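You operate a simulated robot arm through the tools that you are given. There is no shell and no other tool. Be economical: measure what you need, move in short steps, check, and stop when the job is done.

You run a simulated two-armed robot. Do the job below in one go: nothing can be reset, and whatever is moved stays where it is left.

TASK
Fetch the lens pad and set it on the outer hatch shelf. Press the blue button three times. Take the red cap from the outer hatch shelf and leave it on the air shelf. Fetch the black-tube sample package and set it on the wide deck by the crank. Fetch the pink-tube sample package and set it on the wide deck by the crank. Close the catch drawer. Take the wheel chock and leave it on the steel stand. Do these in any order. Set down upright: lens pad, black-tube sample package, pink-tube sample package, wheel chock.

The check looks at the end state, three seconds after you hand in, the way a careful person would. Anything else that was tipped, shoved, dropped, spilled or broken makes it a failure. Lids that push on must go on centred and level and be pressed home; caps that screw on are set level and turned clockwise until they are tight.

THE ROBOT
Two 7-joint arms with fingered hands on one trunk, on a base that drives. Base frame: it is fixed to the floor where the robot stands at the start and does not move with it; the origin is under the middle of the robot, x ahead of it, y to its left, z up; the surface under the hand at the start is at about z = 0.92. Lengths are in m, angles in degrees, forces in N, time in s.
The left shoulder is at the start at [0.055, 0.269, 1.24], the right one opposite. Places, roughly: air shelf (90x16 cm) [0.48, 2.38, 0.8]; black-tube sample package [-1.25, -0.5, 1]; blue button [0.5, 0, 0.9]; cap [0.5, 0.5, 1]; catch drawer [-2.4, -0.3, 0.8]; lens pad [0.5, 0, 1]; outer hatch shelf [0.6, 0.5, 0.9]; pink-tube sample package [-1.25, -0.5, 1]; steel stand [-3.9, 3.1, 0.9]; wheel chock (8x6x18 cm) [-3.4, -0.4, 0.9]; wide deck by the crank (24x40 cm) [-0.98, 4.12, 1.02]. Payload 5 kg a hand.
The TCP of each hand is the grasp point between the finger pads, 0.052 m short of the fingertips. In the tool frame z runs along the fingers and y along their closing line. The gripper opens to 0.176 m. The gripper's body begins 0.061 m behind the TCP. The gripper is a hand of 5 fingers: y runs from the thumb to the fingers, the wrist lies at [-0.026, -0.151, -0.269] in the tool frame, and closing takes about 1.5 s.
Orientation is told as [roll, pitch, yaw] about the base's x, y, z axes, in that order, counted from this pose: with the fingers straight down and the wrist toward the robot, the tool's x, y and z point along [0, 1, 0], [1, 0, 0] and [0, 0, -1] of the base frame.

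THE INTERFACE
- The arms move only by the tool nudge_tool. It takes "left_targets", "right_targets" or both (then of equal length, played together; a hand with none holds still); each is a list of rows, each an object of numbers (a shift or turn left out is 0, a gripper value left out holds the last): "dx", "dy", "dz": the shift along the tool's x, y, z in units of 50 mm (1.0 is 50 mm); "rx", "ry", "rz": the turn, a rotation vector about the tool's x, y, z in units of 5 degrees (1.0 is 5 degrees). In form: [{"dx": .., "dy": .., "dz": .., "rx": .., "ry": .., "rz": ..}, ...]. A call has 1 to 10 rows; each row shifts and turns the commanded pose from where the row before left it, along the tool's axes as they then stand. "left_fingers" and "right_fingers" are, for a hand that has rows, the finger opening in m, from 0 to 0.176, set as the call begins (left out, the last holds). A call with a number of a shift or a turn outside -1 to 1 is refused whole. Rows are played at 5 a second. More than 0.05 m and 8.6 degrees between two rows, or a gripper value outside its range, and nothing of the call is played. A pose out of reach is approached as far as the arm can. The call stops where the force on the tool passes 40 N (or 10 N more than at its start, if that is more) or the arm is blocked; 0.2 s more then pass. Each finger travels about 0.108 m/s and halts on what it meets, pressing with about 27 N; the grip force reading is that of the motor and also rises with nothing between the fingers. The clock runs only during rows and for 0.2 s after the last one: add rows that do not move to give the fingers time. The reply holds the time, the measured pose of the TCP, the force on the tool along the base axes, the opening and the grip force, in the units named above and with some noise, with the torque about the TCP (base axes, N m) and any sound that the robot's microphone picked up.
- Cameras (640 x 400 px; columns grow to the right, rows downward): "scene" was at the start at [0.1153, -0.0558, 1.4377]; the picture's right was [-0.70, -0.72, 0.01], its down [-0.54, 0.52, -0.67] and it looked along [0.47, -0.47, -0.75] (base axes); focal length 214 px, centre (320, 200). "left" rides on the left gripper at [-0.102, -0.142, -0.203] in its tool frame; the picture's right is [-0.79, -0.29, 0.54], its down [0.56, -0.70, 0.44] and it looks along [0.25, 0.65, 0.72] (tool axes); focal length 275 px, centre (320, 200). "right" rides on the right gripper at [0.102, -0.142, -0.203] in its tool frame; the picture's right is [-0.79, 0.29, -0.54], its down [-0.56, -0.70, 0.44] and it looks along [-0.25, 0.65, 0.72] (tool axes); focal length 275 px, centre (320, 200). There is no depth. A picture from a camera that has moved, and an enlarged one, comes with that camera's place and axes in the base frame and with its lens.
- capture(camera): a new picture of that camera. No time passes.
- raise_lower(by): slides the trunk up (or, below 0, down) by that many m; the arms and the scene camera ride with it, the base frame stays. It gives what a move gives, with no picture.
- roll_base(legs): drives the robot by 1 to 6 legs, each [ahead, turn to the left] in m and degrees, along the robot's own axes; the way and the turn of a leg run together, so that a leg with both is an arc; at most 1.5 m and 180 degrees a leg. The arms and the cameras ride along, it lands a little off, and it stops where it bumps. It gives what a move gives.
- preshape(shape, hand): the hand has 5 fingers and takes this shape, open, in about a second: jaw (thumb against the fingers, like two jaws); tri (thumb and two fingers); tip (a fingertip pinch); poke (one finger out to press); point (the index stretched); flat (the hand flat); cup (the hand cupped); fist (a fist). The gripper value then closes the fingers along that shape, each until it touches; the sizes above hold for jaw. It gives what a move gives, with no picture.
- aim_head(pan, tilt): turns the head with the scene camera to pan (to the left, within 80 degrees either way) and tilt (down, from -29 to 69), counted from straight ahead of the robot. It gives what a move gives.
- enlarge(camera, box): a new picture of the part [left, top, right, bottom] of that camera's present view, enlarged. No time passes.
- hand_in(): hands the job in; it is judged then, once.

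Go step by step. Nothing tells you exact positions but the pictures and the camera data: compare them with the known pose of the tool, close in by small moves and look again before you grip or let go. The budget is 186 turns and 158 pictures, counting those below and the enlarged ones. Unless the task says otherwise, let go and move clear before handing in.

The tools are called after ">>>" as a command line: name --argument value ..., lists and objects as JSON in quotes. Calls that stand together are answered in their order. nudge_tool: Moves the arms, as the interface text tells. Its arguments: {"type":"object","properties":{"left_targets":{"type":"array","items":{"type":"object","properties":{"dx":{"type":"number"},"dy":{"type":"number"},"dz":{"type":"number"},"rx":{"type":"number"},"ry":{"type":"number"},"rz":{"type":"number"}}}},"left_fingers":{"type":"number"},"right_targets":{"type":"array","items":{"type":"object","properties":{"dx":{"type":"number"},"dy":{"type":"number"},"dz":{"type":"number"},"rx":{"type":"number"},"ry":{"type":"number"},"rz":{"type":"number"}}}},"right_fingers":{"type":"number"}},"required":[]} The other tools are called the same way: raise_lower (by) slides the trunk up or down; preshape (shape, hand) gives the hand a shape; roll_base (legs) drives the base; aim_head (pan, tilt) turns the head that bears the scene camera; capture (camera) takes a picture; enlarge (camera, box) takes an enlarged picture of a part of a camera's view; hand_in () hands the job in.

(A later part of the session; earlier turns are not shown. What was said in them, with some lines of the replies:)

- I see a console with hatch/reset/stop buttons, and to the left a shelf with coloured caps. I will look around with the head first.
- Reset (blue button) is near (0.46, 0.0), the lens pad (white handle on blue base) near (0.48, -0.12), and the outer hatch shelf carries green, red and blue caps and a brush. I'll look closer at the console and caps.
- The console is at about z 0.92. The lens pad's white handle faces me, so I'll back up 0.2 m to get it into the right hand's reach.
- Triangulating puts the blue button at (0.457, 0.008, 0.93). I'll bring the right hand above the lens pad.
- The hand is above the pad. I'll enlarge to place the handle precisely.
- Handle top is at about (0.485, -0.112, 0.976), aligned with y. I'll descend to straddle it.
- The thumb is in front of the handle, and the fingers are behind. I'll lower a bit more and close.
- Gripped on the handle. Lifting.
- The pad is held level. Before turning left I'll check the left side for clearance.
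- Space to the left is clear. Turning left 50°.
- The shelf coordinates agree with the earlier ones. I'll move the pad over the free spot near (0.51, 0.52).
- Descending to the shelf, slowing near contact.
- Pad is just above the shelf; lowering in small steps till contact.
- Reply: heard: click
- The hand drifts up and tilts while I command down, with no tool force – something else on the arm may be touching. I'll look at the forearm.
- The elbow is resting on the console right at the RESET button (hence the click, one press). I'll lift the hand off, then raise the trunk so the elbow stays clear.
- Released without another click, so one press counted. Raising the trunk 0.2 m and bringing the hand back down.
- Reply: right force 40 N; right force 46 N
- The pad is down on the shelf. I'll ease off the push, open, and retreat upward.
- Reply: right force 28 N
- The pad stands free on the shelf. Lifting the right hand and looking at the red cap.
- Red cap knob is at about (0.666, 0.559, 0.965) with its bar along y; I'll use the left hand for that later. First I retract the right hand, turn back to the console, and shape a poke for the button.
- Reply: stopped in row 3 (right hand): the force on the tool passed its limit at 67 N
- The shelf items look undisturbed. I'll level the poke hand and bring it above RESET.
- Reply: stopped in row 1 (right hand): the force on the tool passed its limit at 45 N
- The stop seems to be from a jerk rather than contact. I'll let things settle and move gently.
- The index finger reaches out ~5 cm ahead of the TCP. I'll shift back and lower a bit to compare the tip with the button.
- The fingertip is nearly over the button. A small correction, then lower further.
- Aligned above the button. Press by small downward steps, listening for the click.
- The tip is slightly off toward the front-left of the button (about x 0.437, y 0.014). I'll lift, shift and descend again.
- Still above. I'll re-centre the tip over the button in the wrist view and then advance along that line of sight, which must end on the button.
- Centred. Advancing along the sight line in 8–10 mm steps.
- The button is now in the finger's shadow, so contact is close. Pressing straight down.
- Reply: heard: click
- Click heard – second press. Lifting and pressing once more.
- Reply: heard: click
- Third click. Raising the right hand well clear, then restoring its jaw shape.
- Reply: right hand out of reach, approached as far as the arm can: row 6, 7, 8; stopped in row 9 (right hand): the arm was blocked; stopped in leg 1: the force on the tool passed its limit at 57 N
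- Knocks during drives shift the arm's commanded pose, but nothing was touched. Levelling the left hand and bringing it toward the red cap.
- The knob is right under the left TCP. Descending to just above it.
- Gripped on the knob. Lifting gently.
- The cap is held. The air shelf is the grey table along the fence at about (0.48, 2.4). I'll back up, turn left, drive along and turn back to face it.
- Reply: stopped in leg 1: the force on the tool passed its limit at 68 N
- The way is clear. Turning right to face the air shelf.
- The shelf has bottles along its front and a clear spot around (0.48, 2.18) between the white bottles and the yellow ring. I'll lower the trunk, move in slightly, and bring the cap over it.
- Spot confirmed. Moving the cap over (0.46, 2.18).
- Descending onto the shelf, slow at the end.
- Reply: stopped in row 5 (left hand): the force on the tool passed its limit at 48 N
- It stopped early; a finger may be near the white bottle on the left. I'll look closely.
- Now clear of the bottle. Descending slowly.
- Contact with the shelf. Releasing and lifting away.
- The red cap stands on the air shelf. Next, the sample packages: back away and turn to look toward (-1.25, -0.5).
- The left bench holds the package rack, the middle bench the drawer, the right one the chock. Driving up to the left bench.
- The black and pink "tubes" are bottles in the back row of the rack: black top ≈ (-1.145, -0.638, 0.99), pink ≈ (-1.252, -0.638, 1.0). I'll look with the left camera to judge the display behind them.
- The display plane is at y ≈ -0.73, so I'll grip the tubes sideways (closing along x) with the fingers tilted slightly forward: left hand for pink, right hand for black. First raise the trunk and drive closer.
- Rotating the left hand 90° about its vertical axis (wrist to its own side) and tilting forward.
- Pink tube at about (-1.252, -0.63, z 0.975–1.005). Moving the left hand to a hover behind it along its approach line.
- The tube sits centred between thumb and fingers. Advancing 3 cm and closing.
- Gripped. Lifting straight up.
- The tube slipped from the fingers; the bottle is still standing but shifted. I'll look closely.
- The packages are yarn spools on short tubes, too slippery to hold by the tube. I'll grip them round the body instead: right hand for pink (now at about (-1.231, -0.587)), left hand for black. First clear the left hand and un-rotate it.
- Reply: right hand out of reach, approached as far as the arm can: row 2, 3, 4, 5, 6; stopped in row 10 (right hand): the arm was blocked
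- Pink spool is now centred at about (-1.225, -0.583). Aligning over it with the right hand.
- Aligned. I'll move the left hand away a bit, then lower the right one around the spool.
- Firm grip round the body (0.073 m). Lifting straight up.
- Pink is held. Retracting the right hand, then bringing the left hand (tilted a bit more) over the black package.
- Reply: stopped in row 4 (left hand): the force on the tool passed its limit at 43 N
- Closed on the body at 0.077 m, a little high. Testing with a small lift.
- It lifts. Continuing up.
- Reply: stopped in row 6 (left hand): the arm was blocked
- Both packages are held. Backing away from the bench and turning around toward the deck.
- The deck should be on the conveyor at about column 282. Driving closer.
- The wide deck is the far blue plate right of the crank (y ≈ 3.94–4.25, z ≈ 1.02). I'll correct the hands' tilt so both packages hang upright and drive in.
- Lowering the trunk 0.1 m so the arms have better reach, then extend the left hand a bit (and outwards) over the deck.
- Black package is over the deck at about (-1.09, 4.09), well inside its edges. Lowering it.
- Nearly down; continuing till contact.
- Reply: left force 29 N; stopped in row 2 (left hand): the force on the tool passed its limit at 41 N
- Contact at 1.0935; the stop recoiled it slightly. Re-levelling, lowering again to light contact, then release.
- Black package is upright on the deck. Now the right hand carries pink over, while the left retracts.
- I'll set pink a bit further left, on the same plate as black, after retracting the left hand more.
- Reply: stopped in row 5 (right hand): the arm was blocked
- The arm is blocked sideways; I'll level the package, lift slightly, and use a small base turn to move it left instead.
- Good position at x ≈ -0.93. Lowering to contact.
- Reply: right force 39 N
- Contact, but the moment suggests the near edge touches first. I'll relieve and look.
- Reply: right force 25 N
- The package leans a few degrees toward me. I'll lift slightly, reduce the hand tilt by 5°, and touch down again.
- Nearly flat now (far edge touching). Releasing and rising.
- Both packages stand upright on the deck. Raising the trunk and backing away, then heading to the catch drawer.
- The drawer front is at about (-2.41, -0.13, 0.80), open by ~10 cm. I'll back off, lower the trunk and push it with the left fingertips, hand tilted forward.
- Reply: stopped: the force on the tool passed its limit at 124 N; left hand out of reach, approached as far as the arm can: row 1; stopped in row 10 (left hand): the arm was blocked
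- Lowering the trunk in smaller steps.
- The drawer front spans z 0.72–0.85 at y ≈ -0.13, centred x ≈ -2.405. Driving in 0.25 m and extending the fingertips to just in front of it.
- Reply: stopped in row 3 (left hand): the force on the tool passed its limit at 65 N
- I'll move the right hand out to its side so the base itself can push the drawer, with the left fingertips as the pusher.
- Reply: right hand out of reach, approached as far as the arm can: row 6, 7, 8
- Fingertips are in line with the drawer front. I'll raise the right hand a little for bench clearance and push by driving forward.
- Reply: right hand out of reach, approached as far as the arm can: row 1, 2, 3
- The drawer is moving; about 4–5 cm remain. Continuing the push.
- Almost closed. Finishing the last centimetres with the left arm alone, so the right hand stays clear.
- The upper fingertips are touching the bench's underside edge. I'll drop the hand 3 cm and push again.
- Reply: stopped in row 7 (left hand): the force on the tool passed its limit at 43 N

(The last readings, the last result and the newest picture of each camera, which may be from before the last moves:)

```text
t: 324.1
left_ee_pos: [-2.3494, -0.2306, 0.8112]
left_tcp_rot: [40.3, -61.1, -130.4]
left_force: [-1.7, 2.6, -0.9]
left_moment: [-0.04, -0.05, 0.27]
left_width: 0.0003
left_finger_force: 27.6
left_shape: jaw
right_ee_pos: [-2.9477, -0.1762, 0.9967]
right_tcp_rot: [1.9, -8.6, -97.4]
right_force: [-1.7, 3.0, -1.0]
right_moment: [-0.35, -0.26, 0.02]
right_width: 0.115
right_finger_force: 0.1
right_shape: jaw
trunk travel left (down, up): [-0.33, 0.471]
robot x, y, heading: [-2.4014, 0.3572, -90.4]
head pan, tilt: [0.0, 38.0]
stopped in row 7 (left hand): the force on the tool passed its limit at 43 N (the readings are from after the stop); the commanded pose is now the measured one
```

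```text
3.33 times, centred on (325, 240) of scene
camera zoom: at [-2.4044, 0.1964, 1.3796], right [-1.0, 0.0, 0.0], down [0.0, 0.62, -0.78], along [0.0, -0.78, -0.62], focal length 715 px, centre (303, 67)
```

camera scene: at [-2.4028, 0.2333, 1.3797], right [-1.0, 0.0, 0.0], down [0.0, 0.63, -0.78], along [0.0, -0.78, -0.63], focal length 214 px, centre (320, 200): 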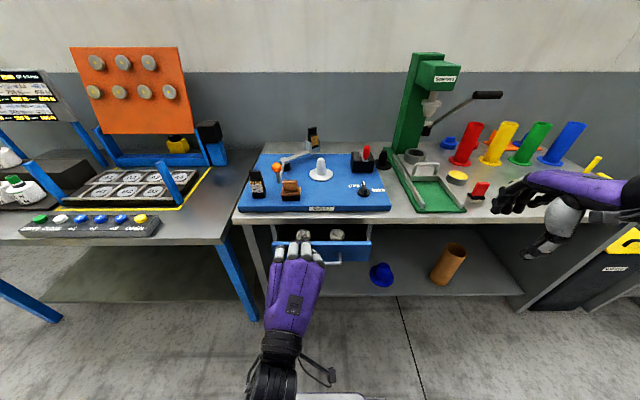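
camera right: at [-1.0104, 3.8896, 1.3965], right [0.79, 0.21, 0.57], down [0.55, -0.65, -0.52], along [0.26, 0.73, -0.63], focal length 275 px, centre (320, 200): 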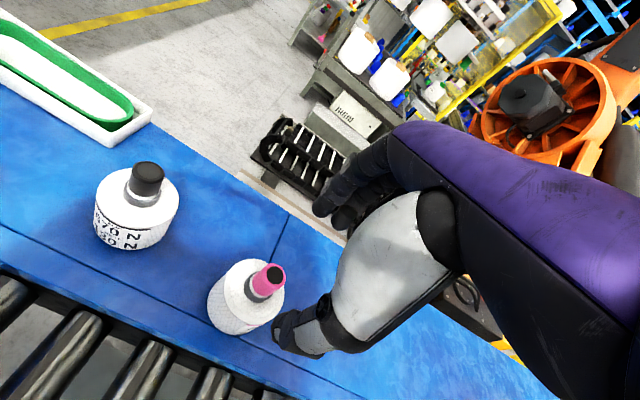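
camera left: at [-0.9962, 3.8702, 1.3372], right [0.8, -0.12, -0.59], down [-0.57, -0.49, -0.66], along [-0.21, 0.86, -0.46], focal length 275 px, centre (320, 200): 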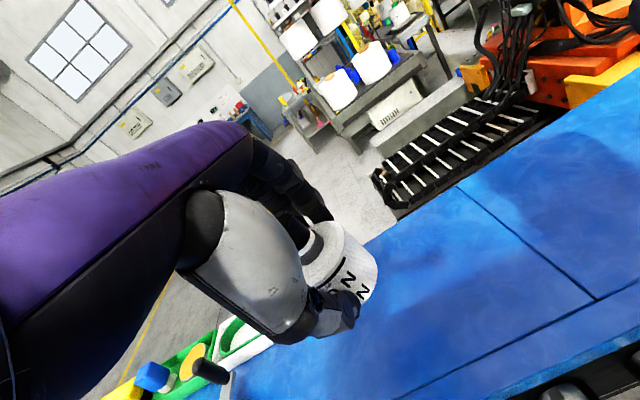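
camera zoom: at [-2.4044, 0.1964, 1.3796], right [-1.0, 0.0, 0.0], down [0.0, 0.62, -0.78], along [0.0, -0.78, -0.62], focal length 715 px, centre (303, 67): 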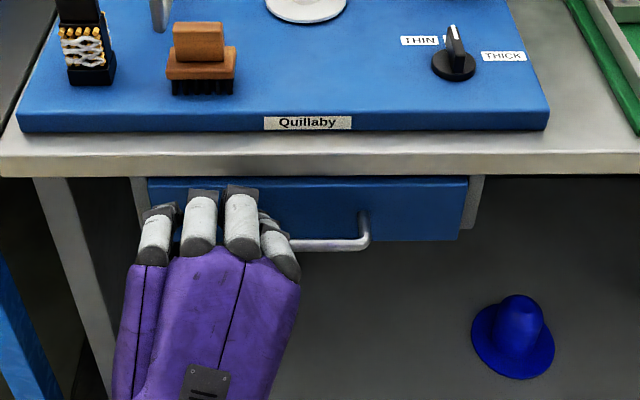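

The drawer is closed (end stop reached). Backing away and moving to the third bench for the wheel chock.

>>> roll_base --legs '[[-0.4, 0]]'

>>> raise_lower --by 0.13

>>> raise_lower --by 0.13

>>> roll_base --legs '[[0, -90], [0.95, 0], [0, 90]]'

>>> aim_head --pan 0 --tilt 42

>>> capture --camera "scene"

```text
t: 327.3
left_ee_pos: [-2.3451, 0.1681, 0.8112]
left_tcp_rot: [40.2, -61.1, -130.1]
left_force: [0.7, 0.1, 0.9]
left_moment: [0.01, -0.03, 0.02]
left_width: 0.0
left_finger_force: 27.2
left_shape: jaw
right_ee_pos: [-2.9429, 0.2218, 0.9973]
right_tcp_rot: [1.7, -8.6, -97.2]
right_force: [0.3, -0.8, 0.3]
right_moment: [0.02, 0.02, -0.02]
right_width: 0.1148
right_finger_force: 0.1
right_shape: jaw
trunk travel left (down, up): [-0.33, 0.471]
robot x, y, heading: [-2.4031, 0.7525, -89.8]
head pan, tilt: [0.0, 38.0]
```

```text
t: 328.9
left_ee_pos: [-2.3449, 0.1779, 0.9486]
left_tcp_rot: [41.1, -61.6, -131.1]
left_force: [1.0, -0.6, -0.1]
left_moment: [-0.02, -0.03, 0.04]
left_width: 0.0
left_finger_force: 27.1
left_shape: jaw
right_ee_pos: [-2.9499, 0.2325, 1.1664]
right_tcp_rot: [3.5, -12.6, -98.0]
right_force: [-0.1, 0.4, 0.0]
right_moment: [0.01, -0.05, 0.04]
right_width: 0.115
right_finger_force: 0.1
right_shape: jaw
trunk travel left (down, up): [-0.46, 0.341]
robot x, y, heading: [-2.4, 0.7541, -90.1]
head pan, tilt: [0.0, 38.0]
```

```text
t: 330.5
left_ee_pos: [-2.3462, 0.1783, 1.0781]
left_tcp_rot: [41.1, -61.7, -130.8]
left_force: [-0.3, -0.6, -0.3]
left_moment: [-0.03, 0.02, 0.03]
left_width: 0.0
left_finger_force: 26.9
left_shape: jaw
right_ee_pos: [-2.9506, 0.2352, 1.3137]
right_tcp_rot: [3.9, -14.4, -98.1]
right_force: [-0.8, -0.3, -0.3]
right_moment: [-0.02, -0.03, 0.01]
right_width: 0.1149
right_finger_force: 0.1
right_shape: jaw
trunk travel left (down, up): [-0.59, 0.211]
robot x, y, heading: [-2.4003, 0.761, -90.0]
head pan, tilt: [0.0, 38.0]
```

```text
t: 348.8
left_ee_pos: [-3.3101, 0.1785, 1.0791]
left_tcp_rot: [41.2, -61.7, -132.7]
left_force: [-0.5, -0.2, -0.3]
left_moment: [0.02, 0.01, -0.03]
left_width: 0.0
left_finger_force: 27.3
left_shape: jaw
right_ee_pos: [-3.9132, 0.2528, 1.3192]
right_tcp_rot: [3.2, -13.3, -98.2]
right_force: [1.8, -0.5, 0.0]
right_moment: [0.0, 0.01, 0.02]
right_width: 0.115
right_finger_force: 0.1
right_shape: jaw
trunk travel left (down, up): [-0.59, 0.211]
robot x, y, heading: [-3.3568, 0.7585, -91.5]
head pan, tilt: [0.0, 38.0]
```

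```text
t: 349.5
left_ee_pos: [-3.3104, 0.1941, 1.0883]
left_tcp_rot: [42.4, -62.5, -133.7]
left_force: [-0.8, 2.4, -0.2]
left_moment: [0.03, -0.01, 0.08]
left_width: 0.0001
left_finger_force: 27.0
left_shape: jaw
right_ee_pos: [-3.9156, 0.2682, 1.3251]
right_tcp_rot: [4.2, -13.9, -98.9]
right_force: [-0.5, 1.6, 0.7]
right_moment: [-0.27, 0.02, -0.05]
right_width: 0.1149
right_finger_force: 0.1
right_shape: jaw
trunk travel left (down, up): [-0.59, 0.211]
robot x, y, heading: [-3.3531, 0.7608, -91.9]
head pan, tilt: [0.0, 42.0]
```

```text
13 pictures are left
camera scene: at [-3.3579, 0.6404, 1.6369], right [-1.0, 0.03, 0.0], down [0.02, 0.68, -0.74], along [-0.02, -0.73, -0.68], focal length 214 px, centre (320, 200)
```

scene: 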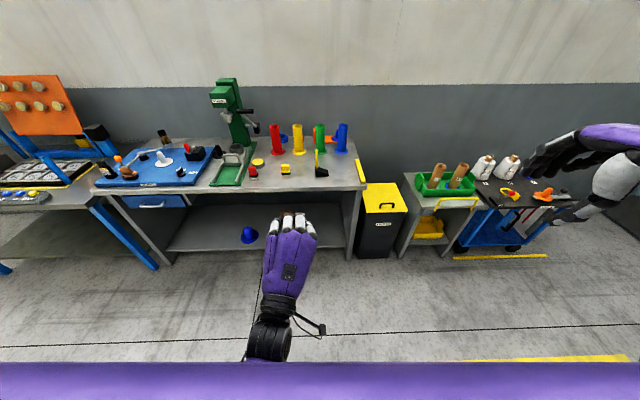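

The chock should be the black wedge with yellow handle near the right end of bench 2, around (-3.36, -0.4). Enlarging there.

>>> enlarge --camera "scene" --box '[265, 115, 385, 205]'

```text
4.44 times, centred on (325, 160) of scene
camera zoom: at [-3.3579, 0.6404, 1.6369], right [-1.0, 0.03, 0.0], down [0.02, 0.68, -0.74], along [-0.02, -0.73, -0.68], focal length 953 px, centre (298, 378)
```

zoom: 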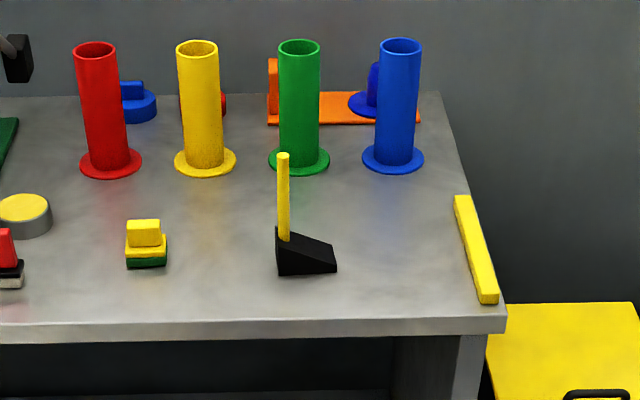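

Chock: black wedge with a yellow rod at about (-3.368, -0.35), rod z 0.95–1.07. I'll turn left 25° and approach so the right hand can take the rod.

>>> roll_base --legs '[[0, 25], [0.2, 0]]'

>>> nudge_tool --right_fingers 0.08 --right_targets '[{"rx": 0.7, "ry": -0.2}, {"rx": 0.7, "ry": -0.2}, {"rx": 0.7, "ry": -0.2}, {"rx": 0.7, "ry": -0.2}, {}]'

```text
t: 353.3
left_ee_pos: [-2.9907, 0.0815, 1.0861]
left_tcp_rot: [42.1, -62.2, -108.0]
left_force: [0.4, -1.3, -0.9]
left_moment: [-0.06, 0.0, 0.02]
left_width: 0.0
left_finger_force: 26.9
left_shape: jaw
right_ee_pos: [-3.5713, -0.1128, 1.3249]
right_tcp_rot: [3.9, -13.1, -72.5]
right_force: [0.5, -1.3, -0.7]
right_moment: [0.22, 0.1, 0.05]
right_width: 0.115
right_finger_force: 0.1
right_shape: jaw
trunk travel left (down, up): [-0.59, 0.211]
robot x, y, heading: [-3.2732, 0.5721, -66.6]
head pan, tilt: [0.0, 42.0]
```

```text
t: 354.5
left_ee_pos: [-2.9976, 0.097, 1.0959]
left_tcp_rot: [43.4, -62.9, -109.2]
left_force: [-0.7, 0.3, 1.2]
left_moment: [0.06, -0.02, -0.01]
left_width: 0.0002
left_finger_force: 26.8
left_shape: jaw
right_ee_pos: [-3.5775, -0.0942, 1.3335]
right_tcp_rot: [-0.3, 0.0, -72.1]
right_force: [-0.3, 1.9, 0.4]
right_moment: [-0.22, -0.06, -0.05]
right_width: 0.0806
right_finger_force: 0.0
right_shape: jaw
trunk travel left (down, up): [-0.59, 0.211]
robot x, y, heading: [-3.2747, 0.576, -66.7]
head pan, tilt: [0.0, 42.0]
```

>>> nudge_tool --right_targets '[{"dx": 0.2, "dy": 0.5, "dz": 0.2}, {"dx": 0.28, "dy": 0.69, "dz": 0.4}, {"dx": 0.28, "dy": 0.69, "dz": 0.4}, {"dx": 0.28, "dy": 0.69, "dz": 0.4}, {"dx": 0.28, "dy": 0.69, "dz": 0.4}, {"dx": 0.28, "dy": 0.69, "dz": 0.4}, {"dx": 0.28, "dy": 0.69, "dz": 0.4}, {"dx": 0.28, "dy": 0.69, "dz": 0.4}, {"dx": 0.28, "dy": 0.69, "dz": 0.4}, {}]'

>>> capture --camera "right"

```text
t: 356.7
left_ee_pos: [-2.9969, 0.0967, 1.095]
left_tcp_rot: [43.4, -62.9, -109.2]
left_force: [-0.9, 1.3, 1.5]
left_moment: [0.0, 0.01, 0.03]
left_width: 0.0002
left_finger_force: 26.6
left_shape: jaw
right_ee_pos: [-3.3699, -0.3438, 1.1641]
right_tcp_rot: [-0.4, 0.0, -72.0]
right_force: [-0.6, 0.6, 0.5]
right_moment: [-0.14, -0.11, -0.02]
right_width: 0.0802
right_finger_force: 0.0
right_shape: jaw
trunk travel left (down, up): [-0.59, 0.211]
robot x, y, heading: [-3.2715, 0.5738, -66.7]
head pan, tilt: [0.0, 42.0]
```

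```text
11 pictures are left
camera right: at [-3.3155, -0.1746, 1.3674], right [-0.66, -0.52, 0.54], down [-0.75, 0.5, -0.44], along [-0.04, -0.7, -0.71], focal length 275 px, centre (320, 200)
```

right: 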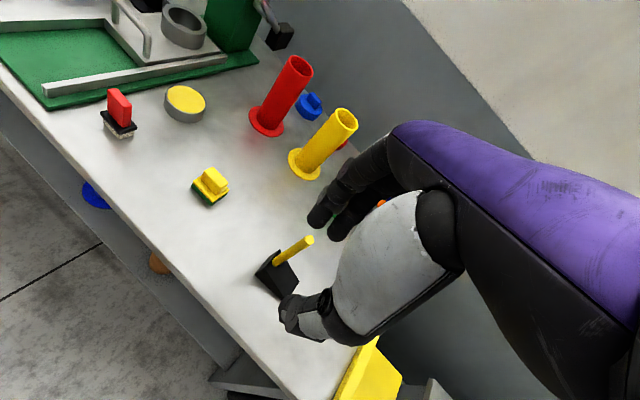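

Triangulating with both cameras puts the rod at about (-3.371, -0.44), z 0.90–1.025. Moving over it and checking again.

>>> nudge_tool --right_targets '[{"dx": -0.2, "dy": 0.61, "dz": 0.3}, {"dx": -0.2, "dy": 0.61, "dz": 0.3}, {"dx": -0.2, "dy": 0.61, "dz": 0.3}, {}]'

>>> capture --camera "right"

```text
t: 357.7
left_ee_pos: [-2.9959, 0.0965, 1.0955]
left_tcp_rot: [43.3, -62.9, -109.1]
left_force: [0.2, 1.0, 1.0]
left_moment: [-0.04, 0.05, -0.05]
left_width: 0.0002
left_finger_force: 26.6
left_shape: jaw
right_ee_pos: [-3.3692, -0.4388, 1.1191]
right_tcp_rot: [-0.3, 0.0, -72.0]
right_force: [0.5, 0.8, 1.6]
right_moment: [-0.12, 0.01, -0.01]
right_width: 0.0803
right_finger_force: 0.1
right_shape: jaw
trunk travel left (down, up): [-0.59, 0.211]
robot x, y, heading: [-3.2739, 0.578, -66.3]
head pan, tilt: [0.0, 42.0]
```

```text
10 pictures are left
camera right: at [-3.3142, -0.2707, 1.3219], right [-0.66, -0.52, 0.54], down [-0.75, 0.5, -0.44], along [-0.04, -0.7, -0.71], focal length 275 px, centre (320, 200)
```

right: 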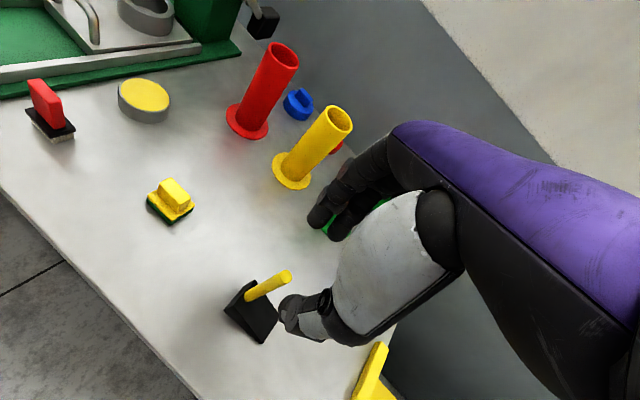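

Parallax confirms the rod top at (-3.371, -0.438, 1.018), directly under the TCP. Lowering and gripping.

>>> nudge_tool --right_targets '[{"dz": 0.5}, {"dz": 0.6}, {"dz": 0.6}, {"dz": 0.6}, {"dz": 0.4}, {}]'

>>> nudge_tool --right_fingers 0.0 --right_targets '[{}, {}, {}, {}, {}, {}, {}]'

>>> capture --camera "right"

```text
t: 359.1
left_ee_pos: [-2.9957, 0.095, 1.0948]
left_tcp_rot: [43.2, -62.9, -109.1]
left_force: [1.1, -0.2, 0.2]
left_moment: [0.0, 0.01, 0.01]
left_width: 0.0
left_finger_force: 27.0
left_shape: jaw
right_ee_pos: [-3.3705, -0.4399, 0.983]
right_tcp_rot: [-0.3, 0.0, -72.0]
right_force: [-0.4, 0.4, 1.1]
right_moment: [-0.06, 0.03, -0.01]
right_width: 0.0804
right_finger_force: 0.1
right_shape: jaw
trunk travel left (down, up): [-0.59, 0.211]
robot x, y, heading: [-3.2747, 0.575, -66.5]
head pan, tilt: [0.0, 42.0]
```

```text
t: 360.7
left_ee_pos: [-2.9974, 0.0956, 1.0935]
left_tcp_rot: [43.2, -62.8, -109.1]
left_force: [-0.1, 0.0, -0.6]
left_moment: [0.03, -0.02, 0.02]
left_width: 0.0
left_finger_force: 27.0
left_shape: jaw
right_ee_pos: [-3.3706, -0.4392, 0.9824]
right_tcp_rot: [-0.3, 0.1, -72.0]
right_force: [-0.4, -0.2, 4.2]
right_moment: [-0.13, -0.09, -0.04]
right_width: 0.0043
right_finger_force: 27.0
right_shape: jaw
trunk travel left (down, up): [-0.59, 0.211]
robot x, y, heading: [-3.2749, 0.5781, -66.5]
head pan, tilt: [0.0, 42.0]
```

```text
9 pictures are left
camera right: at [-3.3154, -0.2721, 1.1861], right [-0.66, -0.52, 0.54], down [-0.75, 0.5, -0.44], along [-0.04, -0.7, -0.72], focal length 275 px, centre (320, 200)
```

right: 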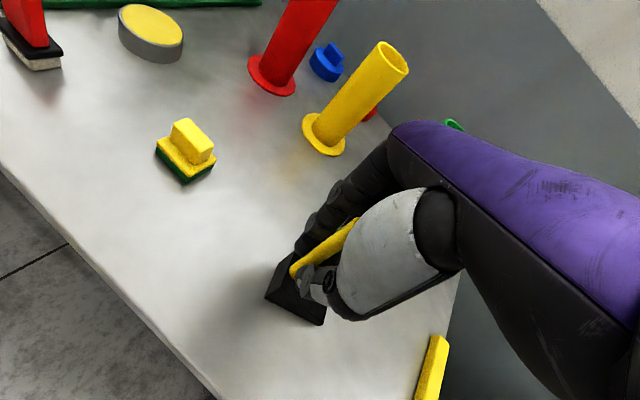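

Testing the grip with a lift.

>>> nudge_tool --right_targets '[{"dz": -0.2}, {"dz": -0.4}, {"dz": -0.6}, {"dz": -0.7}, {"dz": -0.7}, {"dz": -0.7}, {}]'

>>> capture --camera "right"

```text
t: 362.3
left_ee_pos: [-2.9961, 0.0936, 1.0941]
left_tcp_rot: [43.2, -62.7, -109.1]
left_force: [0.1, -0.5, 0.1]
left_moment: [0.01, 0.02, 0.04]
left_width: 0.0
left_finger_force: 26.6
left_shape: jaw
right_ee_pos: [-3.3693, -0.4424, 1.147]
right_tcp_rot: [-0.1, 0.1, -72.2]
right_force: [-0.7, -1.5, -2.9]
right_moment: [0.11, -0.1, 0.05]
right_width: 0.004
right_finger_force: 26.8
right_shape: jaw
trunk travel left (down, up): [-0.59, 0.211]
robot x, y, heading: [-3.2723, 0.5745, -66.5]
head pan, tilt: [0.0, 42.0]
```

```text
8 pictures are left
camera right: at [-3.3139, -0.274, 1.3499], right [-0.66, -0.52, 0.54], down [-0.75, 0.5, -0.44], along [-0.04, -0.7, -0.72], focal length 275 px, centre (320, 200)
```

right: 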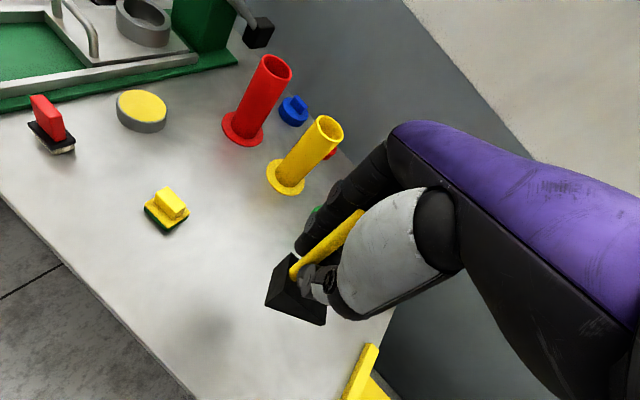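

The chock is held upright. Backing off, turning around and driving toward the steel stand.

>>> raise_lower --by 0.1

>>> roll_base --legs '[[-0.3, 0], [0, -176], [0.7, 0]]'

>>> aim_head --pan 0 --tilt 30

>>> capture --camera "scene"

```text
t: 363.6
left_ee_pos: [-2.9956, 0.094, 1.1928]
left_tcp_rot: [43.1, -62.7, -109.1]
left_force: [0.7, -0.2, 0.1]
left_moment: [-0.01, -0.01, -0.03]
left_width: 0.0003
left_finger_force: 26.7
left_shape: jaw
right_ee_pos: [-3.3703, -0.441, 1.2458]
right_tcp_rot: [-0.3, 0.2, -72.1]
right_force: [1.1, -0.1, -3.2]
right_moment: [0.03, -0.07, -0.04]
right_width: 0.0041
right_finger_force: 27.2
right_shape: jaw
trunk travel left (down, up): [-0.69, 0.111]
robot x, y, heading: [-3.2713, 0.5742, -66.3]
head pan, tilt: [0.0, 42.0]
```

```text
t: 382.1
left_ee_pos: [-4.0487, 1.9192, 1.1949]
left_tcp_rot: [43.2, -62.8, 76.2]
left_force: [-0.5, 0.4, -0.3]
left_moment: [0.01, 0.02, -0.02]
left_width: 0.0001
left_finger_force: 27.1
left_shape: jaw
right_ee_pos: [-3.7251, 2.4866, 1.2477]
right_tcp_rot: [-0.1, 0.2, 113.2]
right_force: [0.1, 0.5, -2.4]
right_moment: [-0.06, -0.03, 0.03]
right_width: 0.0039
right_finger_force: 26.7
right_shape: jaw
trunk travel left (down, up): [-0.69, 0.111]
robot x, y, heading: [-3.728, 1.4647, 118.7]
head pan, tilt: [0.0, 42.0]
```

```text
t: 382.8
left_ee_pos: [-4.0388, 1.9034, 1.2045]
left_tcp_rot: [44.5, -63.5, 75.0]
left_force: [0.8, -2.1, 0.5]
left_moment: [-0.03, -0.01, 0.05]
left_width: 0.0001
left_finger_force: 26.7
left_shape: jaw
right_ee_pos: [-3.7152, 2.4701, 1.2612]
right_tcp_rot: [-0.2, -0.8, 113.1]
right_force: [0.6, -1.3, -1.2]
right_moment: [0.24, 0.13, -0.06]
right_width: 0.0035
right_finger_force: 26.8
right_shape: jaw
trunk travel left (down, up): [-0.69, 0.111]
robot x, y, heading: [-3.7284, 1.4648, 119.0]
head pan, tilt: [0.0, 30.0]
```

```text
7 pictures are left
camera scene: at [-3.7855, 1.5724, 1.7553], right [0.88, 0.48, 0.0], down [0.25, -0.45, -0.86], along [-0.42, 0.75, -0.51], focal length 214 px, centre (320, 200)
```

scene: 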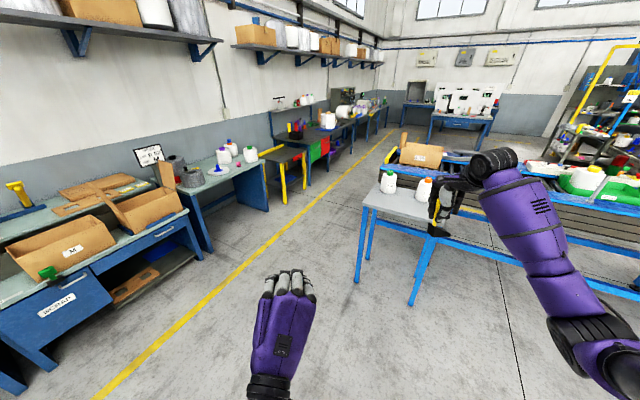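

The steel stand is the grey table with two jugs; its free front strip is around (-3.93, 3.06). I'll retract the hand a bit, turn slightly right and drive in.

>>> nudge_tool --right_targets '[{"dy": -0.3}, {"dy": -0.5}, {"dy": -0.5}, {"dy": -0.5}, {"dy": -0.5}, {"dy": -0.5}, {"dy": -0.2}, {}]'

>>> roll_base --legs '[[0, -9], [0.68, 0]]'

>>> aim_head --pan -15 --tilt 45

>>> capture --camera "scene"

```text
t: 384.6
left_ee_pos: [-4.0405, 1.905, 1.2025]
left_tcp_rot: [44.3, -63.5, 75.2]
left_force: [-0.4, 0.1, 0.7]
left_moment: [0.01, -0.01, 0.0]
left_width: 0.0
left_finger_force: 26.9
left_shape: jaw
right_ee_pos: [-3.6588, 2.3348, 1.2565]
right_tcp_rot: [-0.2, -0.6, 113.1]
right_force: [1.4, -0.5, -1.9]
right_moment: [-0.04, 0.03, -0.03]
right_width: 0.0037
right_finger_force: 26.4
right_shape: jaw
trunk travel left (down, up): [-0.69, 0.111]
robot x, y, heading: [-3.7251, 1.4644, 118.8]
head pan, tilt: [0.0, 30.0]
```

```text
t: 390.4
left_ee_pos: [-4.1966, 2.5865, 1.2012]
left_tcp_rot: [44.3, -63.3, 66.0]
left_force: [-0.6, 0.3, -0.3]
left_moment: [0.03, -0.01, -0.01]
left_width: 0.0003
left_finger_force: 27.1
left_shape: jaw
right_ee_pos: [-3.7493, 2.9477, 1.2559]
right_tcp_rot: [-0.2, -0.6, 104.0]
right_force: [0.0, 0.0, -1.9]
right_moment: [-0.02, 0.06, 0.01]
right_width: 0.0037
right_finger_force: 27.3
right_shape: jaw
trunk travel left (down, up): [-0.69, 0.111]
robot x, y, heading: [-3.9527, 2.1027, 110.1]
head pan, tilt: [0.0, 30.0]
```

```text
t: 391.2
left_ee_pos: [-4.1904, 2.5691, 1.2099]
left_tcp_rot: [45.6, -64.1, 64.7]
left_force: [-0.1, -0.7, 0.6]
left_moment: [-0.01, 0.01, 0.01]
left_width: 0.0001
left_finger_force: 27.6
left_shape: jaw
right_ee_pos: [-3.7422, 2.9294, 1.2671]
right_tcp_rot: [-0.2, -1.5, 104.0]
right_force: [0.1, -1.7, -1.8]
right_moment: [0.18, 0.05, -0.04]
right_width: 0.0033
right_finger_force: 27.3
right_shape: jaw
trunk travel left (down, up): [-0.69, 0.111]
robot x, y, heading: [-3.9566, 2.105, 109.5]
head pan, tilt: [-15.0, 45.0]
```

```text
6 pictures are left
camera scene: at [-3.9733, 2.2118, 1.7329], right [1.0, 0.08, 0.0], down [0.06, -0.71, -0.7], along [-0.05, 0.7, -0.71], focal length 214 px, centre (320, 200)
```

scene: 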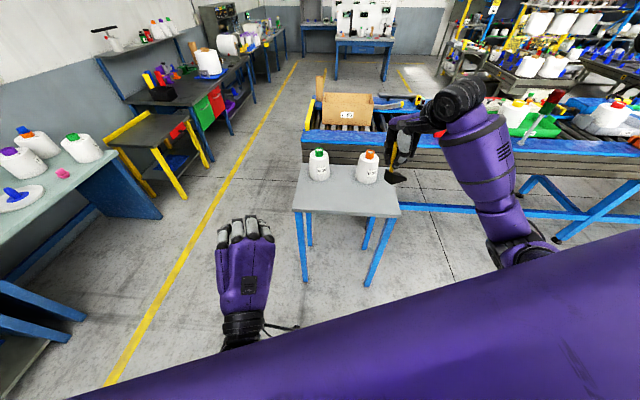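

The stand's top spans x -4.17…-3.62, y 2.96…3.37, jugs at y 3.18. I'll bring the rod to (-3.945, 3.05), in front of and between the jugs.

>>> nudge_tool --right_targets '[{"dx": 0.4, "dy": 0.3, "rx": 0.15}, {"dx": 0.5, "dy": 0.5, "rx": 0.15}, {"dx": 0.6, "dy": 0.6}, {"dx": 0.6, "dy": 0.6}, {"dx": 0.6, "dy": 0.6}, {"dx": 0.6, "dy": 0.6}, {}]'

>>> capture --camera "right"

```text
t: 392.8
left_ee_pos: [-4.1883, 2.5709, 1.2092]
left_tcp_rot: [45.6, -63.9, 64.8]
left_force: [1.1, 0.2, -0.5]
left_moment: [-0.07, 0.05, 0.16]
left_width: 0.0
left_finger_force: 26.7
left_shape: jaw
right_ee_pos: [-3.9379, 3.0496, 1.266]
right_tcp_rot: [0.0, 0.0, 103.9]
right_force: [3.1, 0.4, -2.6]
right_moment: [-0.01, 0.23, 0.03]
right_width: 0.0035
right_finger_force: 26.7
right_shape: jaw
trunk travel left (down, up): [-0.69, 0.111]
robot x, y, heading: [-3.9568, 2.1046, 109.4]
head pan, tilt: [-15.0, 45.0]
```

```text
5 pictures are left
camera right: at [-4.003, 2.8877, 1.4689], right [0.7, 0.47, 0.54], down [0.71, -0.55, -0.44], along [0.09, 0.69, -0.72], focal length 275 px, centre (320, 200)
```

right: 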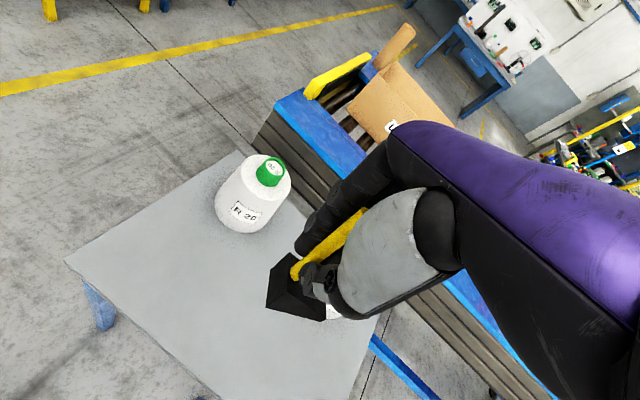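

Position is good over the free front area. Lowering.

>>> nudge_tool --right_targets '[{"dz": 0.4}, {"dz": 0.5}, {"dz": 0.6}, {"dz": 0.6}, {"dz": 0.5}, {"dz": 0.3}, {}]'

>>> nudge_tool --right_targets '[{"dz": 0.25}, {"dz": 0.2}, {"dz": 0.2}, {}]'

>>> enlarge --camera "scene" --box '[270, 100, 430, 230]'

```text
t: 394.4
left_ee_pos: [-4.1902, 2.5705, 1.2084]
left_tcp_rot: [45.4, -63.9, 64.9]
left_force: [0.8, -0.3, -0.1]
left_moment: [0.03, -0.03, -0.02]
left_width: 0.0
left_finger_force: 27.0
left_shape: jaw
right_ee_pos: [-3.9416, 3.0467, 1.1192]
right_tcp_rot: [-0.3, 0.1, 103.9]
right_force: [-0.2, 0.7, -2.5]
right_moment: [0.01, 0.04, 0.01]
right_width: 0.0034
right_finger_force: 26.2
right_shape: jaw
trunk travel left (down, up): [-0.69, 0.111]
robot x, y, heading: [-3.9593, 2.0989, 109.8]
head pan, tilt: [-15.0, 45.0]
```

```text
t: 395.4
left_ee_pos: [-4.1906, 2.5716, 1.2089]
left_tcp_rot: [45.5, -63.9, 64.9]
left_force: [-0.7, 0.1, -0.4]
left_moment: [-0.03, 0.02, -0.02]
left_width: 0.0
left_finger_force: 26.9
left_shape: jaw
right_ee_pos: [-3.9414, 3.0474, 1.0878]
right_tcp_rot: [-0.2, 0.0, 104.0]
right_force: [-0.4, -0.7, -2.2]
right_moment: [0.0, 0.04, -0.02]
right_width: 0.0035
right_finger_force: 27.9
right_shape: jaw
trunk travel left (down, up): [-0.69, 0.111]
robot x, y, heading: [-3.9541, 2.1037, 109.6]
head pan, tilt: [-15.0, 45.0]
```

```text
3.08 times, centred on (350, 165) of scene
camera zoom: at [-3.9741, 2.2153, 1.7325], right [1.0, 0.08, 0.0], down [0.06, -0.71, -0.7], along [-0.05, 0.7, -0.72], focal length 660 px, centre (228, 308)
```

zoom: 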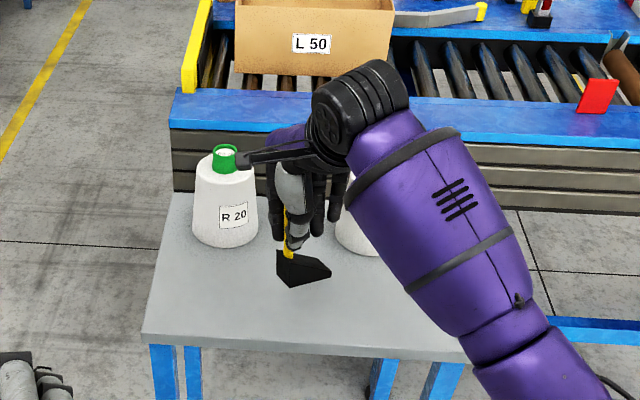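

Clear of both jugs. Continuing down to contact.

>>> nudge_tool --right_targets '[{"dz": 0.2}, {"dz": 0.2}, {"dz": 0.15}, {}]'

>>> nudge_tool --right_targets '[{"dz": 0.1}, {}]'

>>> nudge_tool --right_targets '[{"dz": 0.1}, {}]'

```text
t: 396.4
left_ee_pos: [-4.191, 2.5715, 1.21]
left_tcp_rot: [45.5, -63.8, 64.8]
left_force: [0.0, 0.5, 0.0]
left_moment: [-0.02, -0.01, 0.02]
left_width: 0.0
left_finger_force: 26.9
left_shape: jaw
right_ee_pos: [-3.941, 3.0479, 1.0601]
right_tcp_rot: [-0.2, 0.1, 104.0]
right_force: [0.5, -0.5, -2.8]
right_moment: [0.01, 0.03, -0.01]
right_width: 0.0034
right_finger_force: 26.8
right_shape: jaw
trunk travel left (down, up): [-0.69, 0.111]
robot x, y, heading: [-3.9517, 2.1001, 109.5]
head pan, tilt: [-15.0, 45.0]
```

```text
t: 397.0
left_ee_pos: [-4.1902, 2.5705, 1.2091]
left_tcp_rot: [45.4, -64.0, 64.9]
left_force: [0.2, 0.6, 0.3]
left_moment: [0.03, 0.02, 0.02]
left_width: 0.0
left_finger_force: 26.5
left_shape: jaw
right_ee_pos: [-3.9405, 3.047, 1.0556]
right_tcp_rot: [-0.2, 0.2, 104.1]
right_force: [-0.7, -0.6, -2.2]
right_moment: [0.02, 0.03, 0.01]
right_width: 0.0033
right_finger_force: 26.6
right_shape: jaw
trunk travel left (down, up): [-0.69, 0.111]
robot x, y, heading: [-3.953, 2.1028, 109.6]
head pan, tilt: [-15.0, 45.0]
```

```text
t: 397.6
left_ee_pos: [-4.191, 2.5711, 1.2088]
left_tcp_rot: [45.5, -63.9, 64.9]
left_force: [-1.0, -0.5, 0.8]
left_moment: [-0.04, 0.03, 0.01]
left_width: 0.0002
left_finger_force: 26.8
left_shape: jaw
right_ee_pos: [-3.9408, 3.0474, 1.0503]
right_tcp_rot: [-0.2, 0.1, 104.0]
right_force: [0.0, -0.2, -1.8]
right_moment: [-0.02, 0.07, -0.01]
right_width: 0.0036
right_finger_force: 26.3
right_shape: jaw
trunk travel left (down, up): [-0.69, 0.111]
robot x, y, heading: [-3.9562, 2.1002, 109.8]
head pan, tilt: [-15.0, 45.0]
```

>>> nudge_tool --right_targets '[{"dz": 0.1}, {}]'

>>> nudge_tool --right_targets '[{"dz": 0.1}, {}]'

>>> nudge_tool --right_targets '[{"dz": 0.1}, {}]'

```text
t: 398.2
left_ee_pos: [-4.1903, 2.572, 1.2096]
left_tcp_rot: [45.5, -63.9, 64.8]
left_force: [-0.4, 0.6, -0.3]
left_moment: [0.0, -0.02, 0.0]
left_width: 0.0
left_finger_force: 27.4
left_shape: jaw
right_ee_pos: [-3.9406, 3.0466, 1.0454]
right_tcp_rot: [-0.3, 0.2, 104.1]
right_force: [-0.5, -0.7, -2.6]
right_moment: [0.0, 0.06, -0.02]
right_width: 0.0035
right_finger_force: 27.1
right_shape: jaw
trunk travel left (down, up): [-0.69, 0.111]
robot x, y, heading: [-3.9586, 2.1026, 109.7]
head pan, tilt: [-15.0, 45.0]
```

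```text
t: 398.8
left_ee_pos: [-4.1895, 2.5709, 1.2089]
left_tcp_rot: [45.5, -63.9, 65.0]
left_force: [-0.1, 0.1, -0.1]
left_moment: [0.01, 0.01, 0.04]
left_width: 0.0
left_finger_force: 26.9
left_shape: jaw
right_ee_pos: [-3.9405, 3.0465, 1.0386]
right_tcp_rot: [-0.2, 0.1, 104.0]
right_force: [-0.2, -0.2, -2.1]
right_moment: [-0.02, 0.08, -0.02]
right_width: 0.003
right_finger_force: 27.3
right_shape: jaw
trunk travel left (down, up): [-0.69, 0.111]
robot x, y, heading: [-3.9536, 2.1027, 109.8]
head pan, tilt: [-15.0, 45.0]
```

```text
t: 399.4
left_ee_pos: [-4.1913, 2.5703, 1.2112]
left_tcp_rot: [45.5, -63.9, 65.0]
left_force: [0.6, 0.4, 0.3]
left_moment: [-0.01, 0.0, 0.02]
left_width: 0.0
left_finger_force: 27.2
left_shape: jaw
right_ee_pos: [-3.9423, 3.0466, 1.0363]
right_tcp_rot: [-0.1, -0.1, 104.0]
right_force: [-5.9, -4.8, 7.1]
right_moment: [-0.12, 0.23, 0.01]
right_width: 0.0036
right_finger_force: 26.9
right_shape: jaw
trunk travel left (down, up): [-0.69, 0.111]
robot x, y, heading: [-3.954, 2.1002, 109.6]
head pan, tilt: [-15.0, 45.0]
```

Contact. A look before release.

>>> enlarge --camera "scene" --box '[300, 140, 400, 220]'

```text
5.00 times, centred on (350, 180) of scene
camera zoom: at [-3.9746, 2.2143, 1.7326], right [1.0, 0.08, 0.0], down [0.06, -0.71, -0.7], along [-0.05, 0.7, -0.72], focal length 1072 px, centre (170, 300)
```

zoom: 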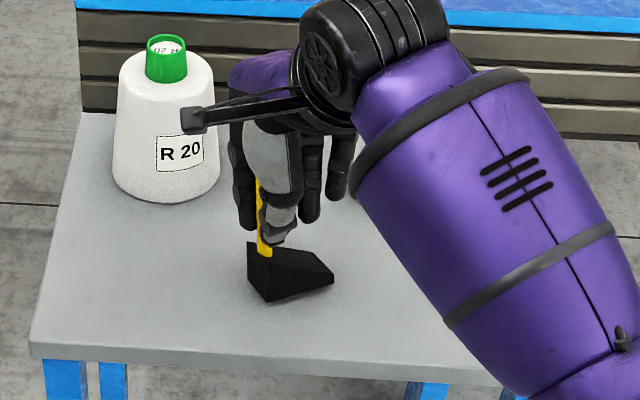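

Upright on the stand. Releasing and rising.

>>> nudge_tool --right_fingers 0.05 --right_targets '[{}, {}, {}, {}]'

>>> nudge_tool --right_targets '[{"dz": -0.3}, {"dz": -0.4}, {"dz": -0.5}, {"dz": -0.6}, {"dz": -0.6}, {"dz": -0.6}, {"dz": -0.6}, {}]'

>>> enlarge --camera "scene" --box '[270, 100, 430, 230]'

```text
t: 400.4
left_ee_pos: [-4.1909, 2.5712, 1.2096]
left_tcp_rot: [45.4, -64.0, 64.9]
left_force: [-0.6, 0.8, -0.5]
left_moment: [-0.05, 0.01, 0.01]
left_width: 0.0
left_finger_force: 27.8
left_shape: jaw
right_ee_pos: [-3.9403, 3.0471, 1.0347]
right_tcp_rot: [-0.3, 0.1, 104.0]
right_force: [-0.8, -0.6, 0.1]
right_moment: [-0.02, -0.02, -0.03]
right_width: 0.0496
right_finger_force: 0.1
right_shape: jaw
trunk travel left (down, up): [-0.69, 0.111]
robot x, y, heading: [-3.9578, 2.1004, 109.5]
head pan, tilt: [-15.0, 45.0]
```

```text
t: 402.2
left_ee_pos: [-4.1908, 2.5711, 1.2084]
left_tcp_rot: [45.5, -63.8, 64.9]
left_force: [0.0, 1.1, 0.0]
left_moment: [0.01, 0.04, 0.0]
left_width: 0.0001
left_finger_force: 27.2
left_shape: jaw
right_ee_pos: [-3.9413, 3.0475, 1.215]
right_tcp_rot: [-0.2, 0.2, 104.0]
right_force: [-0.1, 0.5, -0.1]
right_moment: [-0.04, 0.03, -0.03]
right_width: 0.0496
right_finger_force: 0.1
right_shape: jaw
trunk travel left (down, up): [-0.69, 0.111]
robot x, y, heading: [-3.9576, 2.1013, 109.6]
head pan, tilt: [-15.0, 45.0]
```

```text
3.08 times, centred on (350, 165) of scene
camera zoom: at [-3.974, 2.216, 1.7324], right [1.0, 0.08, 0.0], down [0.06, -0.71, -0.7], along [-0.05, 0.69, -0.72], focal length 660 px, centre (228, 308)
```

zoom: 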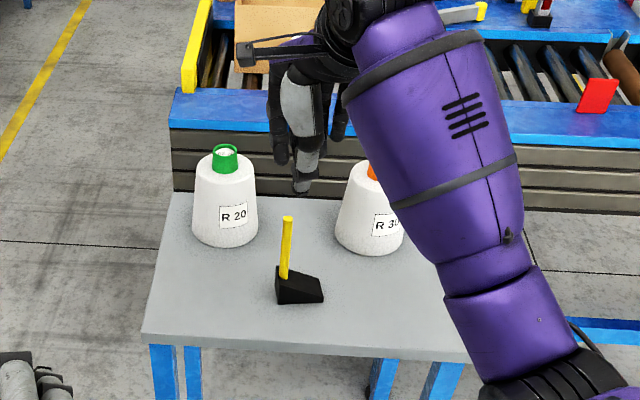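

The chock stands upright on the stand, free of the hand. Backing away so that everything is clear, then handing in.

>>> roll_base --legs '[[-0.35, 0]]'

>>> capture --camera "scene"

```text
t: 405.1
left_ee_pos: [-4.0735, 2.2377, 1.2093]
left_tcp_rot: [45.4, -63.9, 65.0]
left_force: [1.0, -1.2, 0.2]
left_moment: [-0.01, -0.02, 0.04]
left_width: 0.0
left_finger_force: 27.4
left_shape: jaw
right_ee_pos: [-3.8251, 2.7145, 1.2162]
right_tcp_rot: [-0.1, 0.1, 104.0]
right_force: [0.5, -0.7, 0.1]
right_moment: [0.11, 0.04, 0.02]
right_width: 0.0496
right_finger_force: 0.0
right_shape: jaw
trunk travel left (down, up): [-0.69, 0.111]
robot x, y, heading: [-3.8369, 1.7718, 110.0]
head pan, tilt: [-15.0, 45.0]
```

```text
1 pictures are left
camera scene: at [-3.8554, 1.8828, 1.7326], right [1.0, 0.08, 0.0], down [0.06, -0.71, -0.7], along [-0.06, 0.7, -0.72], focal length 214 px, centre (320, 200)
```

scene: 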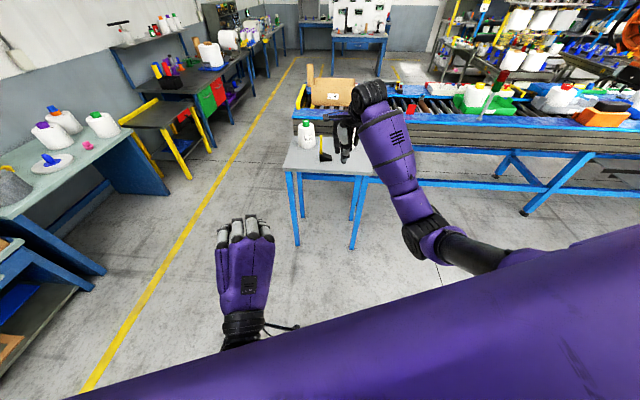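

Everything is placed, the drawer is closed, and both hands are clear. Handing in.

>>> hand_in

```text
The job is handed in.
```

I handed the job in with every item done, though one of the three blue-button presses was made by accident with the robot's right elbow.

- **Blue button:** The elbow came down on the button while I was placing the lens pad, and I heard one click. I counted that as the first press and made two more with a finger, so three clicks in all. I judged from the pictures that the elbow was on the blue button. If it wasn't, only two presses counted.
- **Lens pad:** It stands upright on the outer hatch shelf.
- **Red cap:** It is on the air shelf, between the white bottles and the yellow ring.
- **Black-tube and pink-tube sample packages:** Both stand upright on the wide deck by the crank. My first grip on the pink one slipped at its bench and shifted it about 3 cm; it stayed standing.
- **Catch drawer:** It is pushed fully in, to its end stop.
- **Wheel chock:** It stands upright on the steel stand, in front of the two jugs.

The robot stopped several times on force limits while driving or moving its arms. I saw nothing else tipped or dropped in the pictures.
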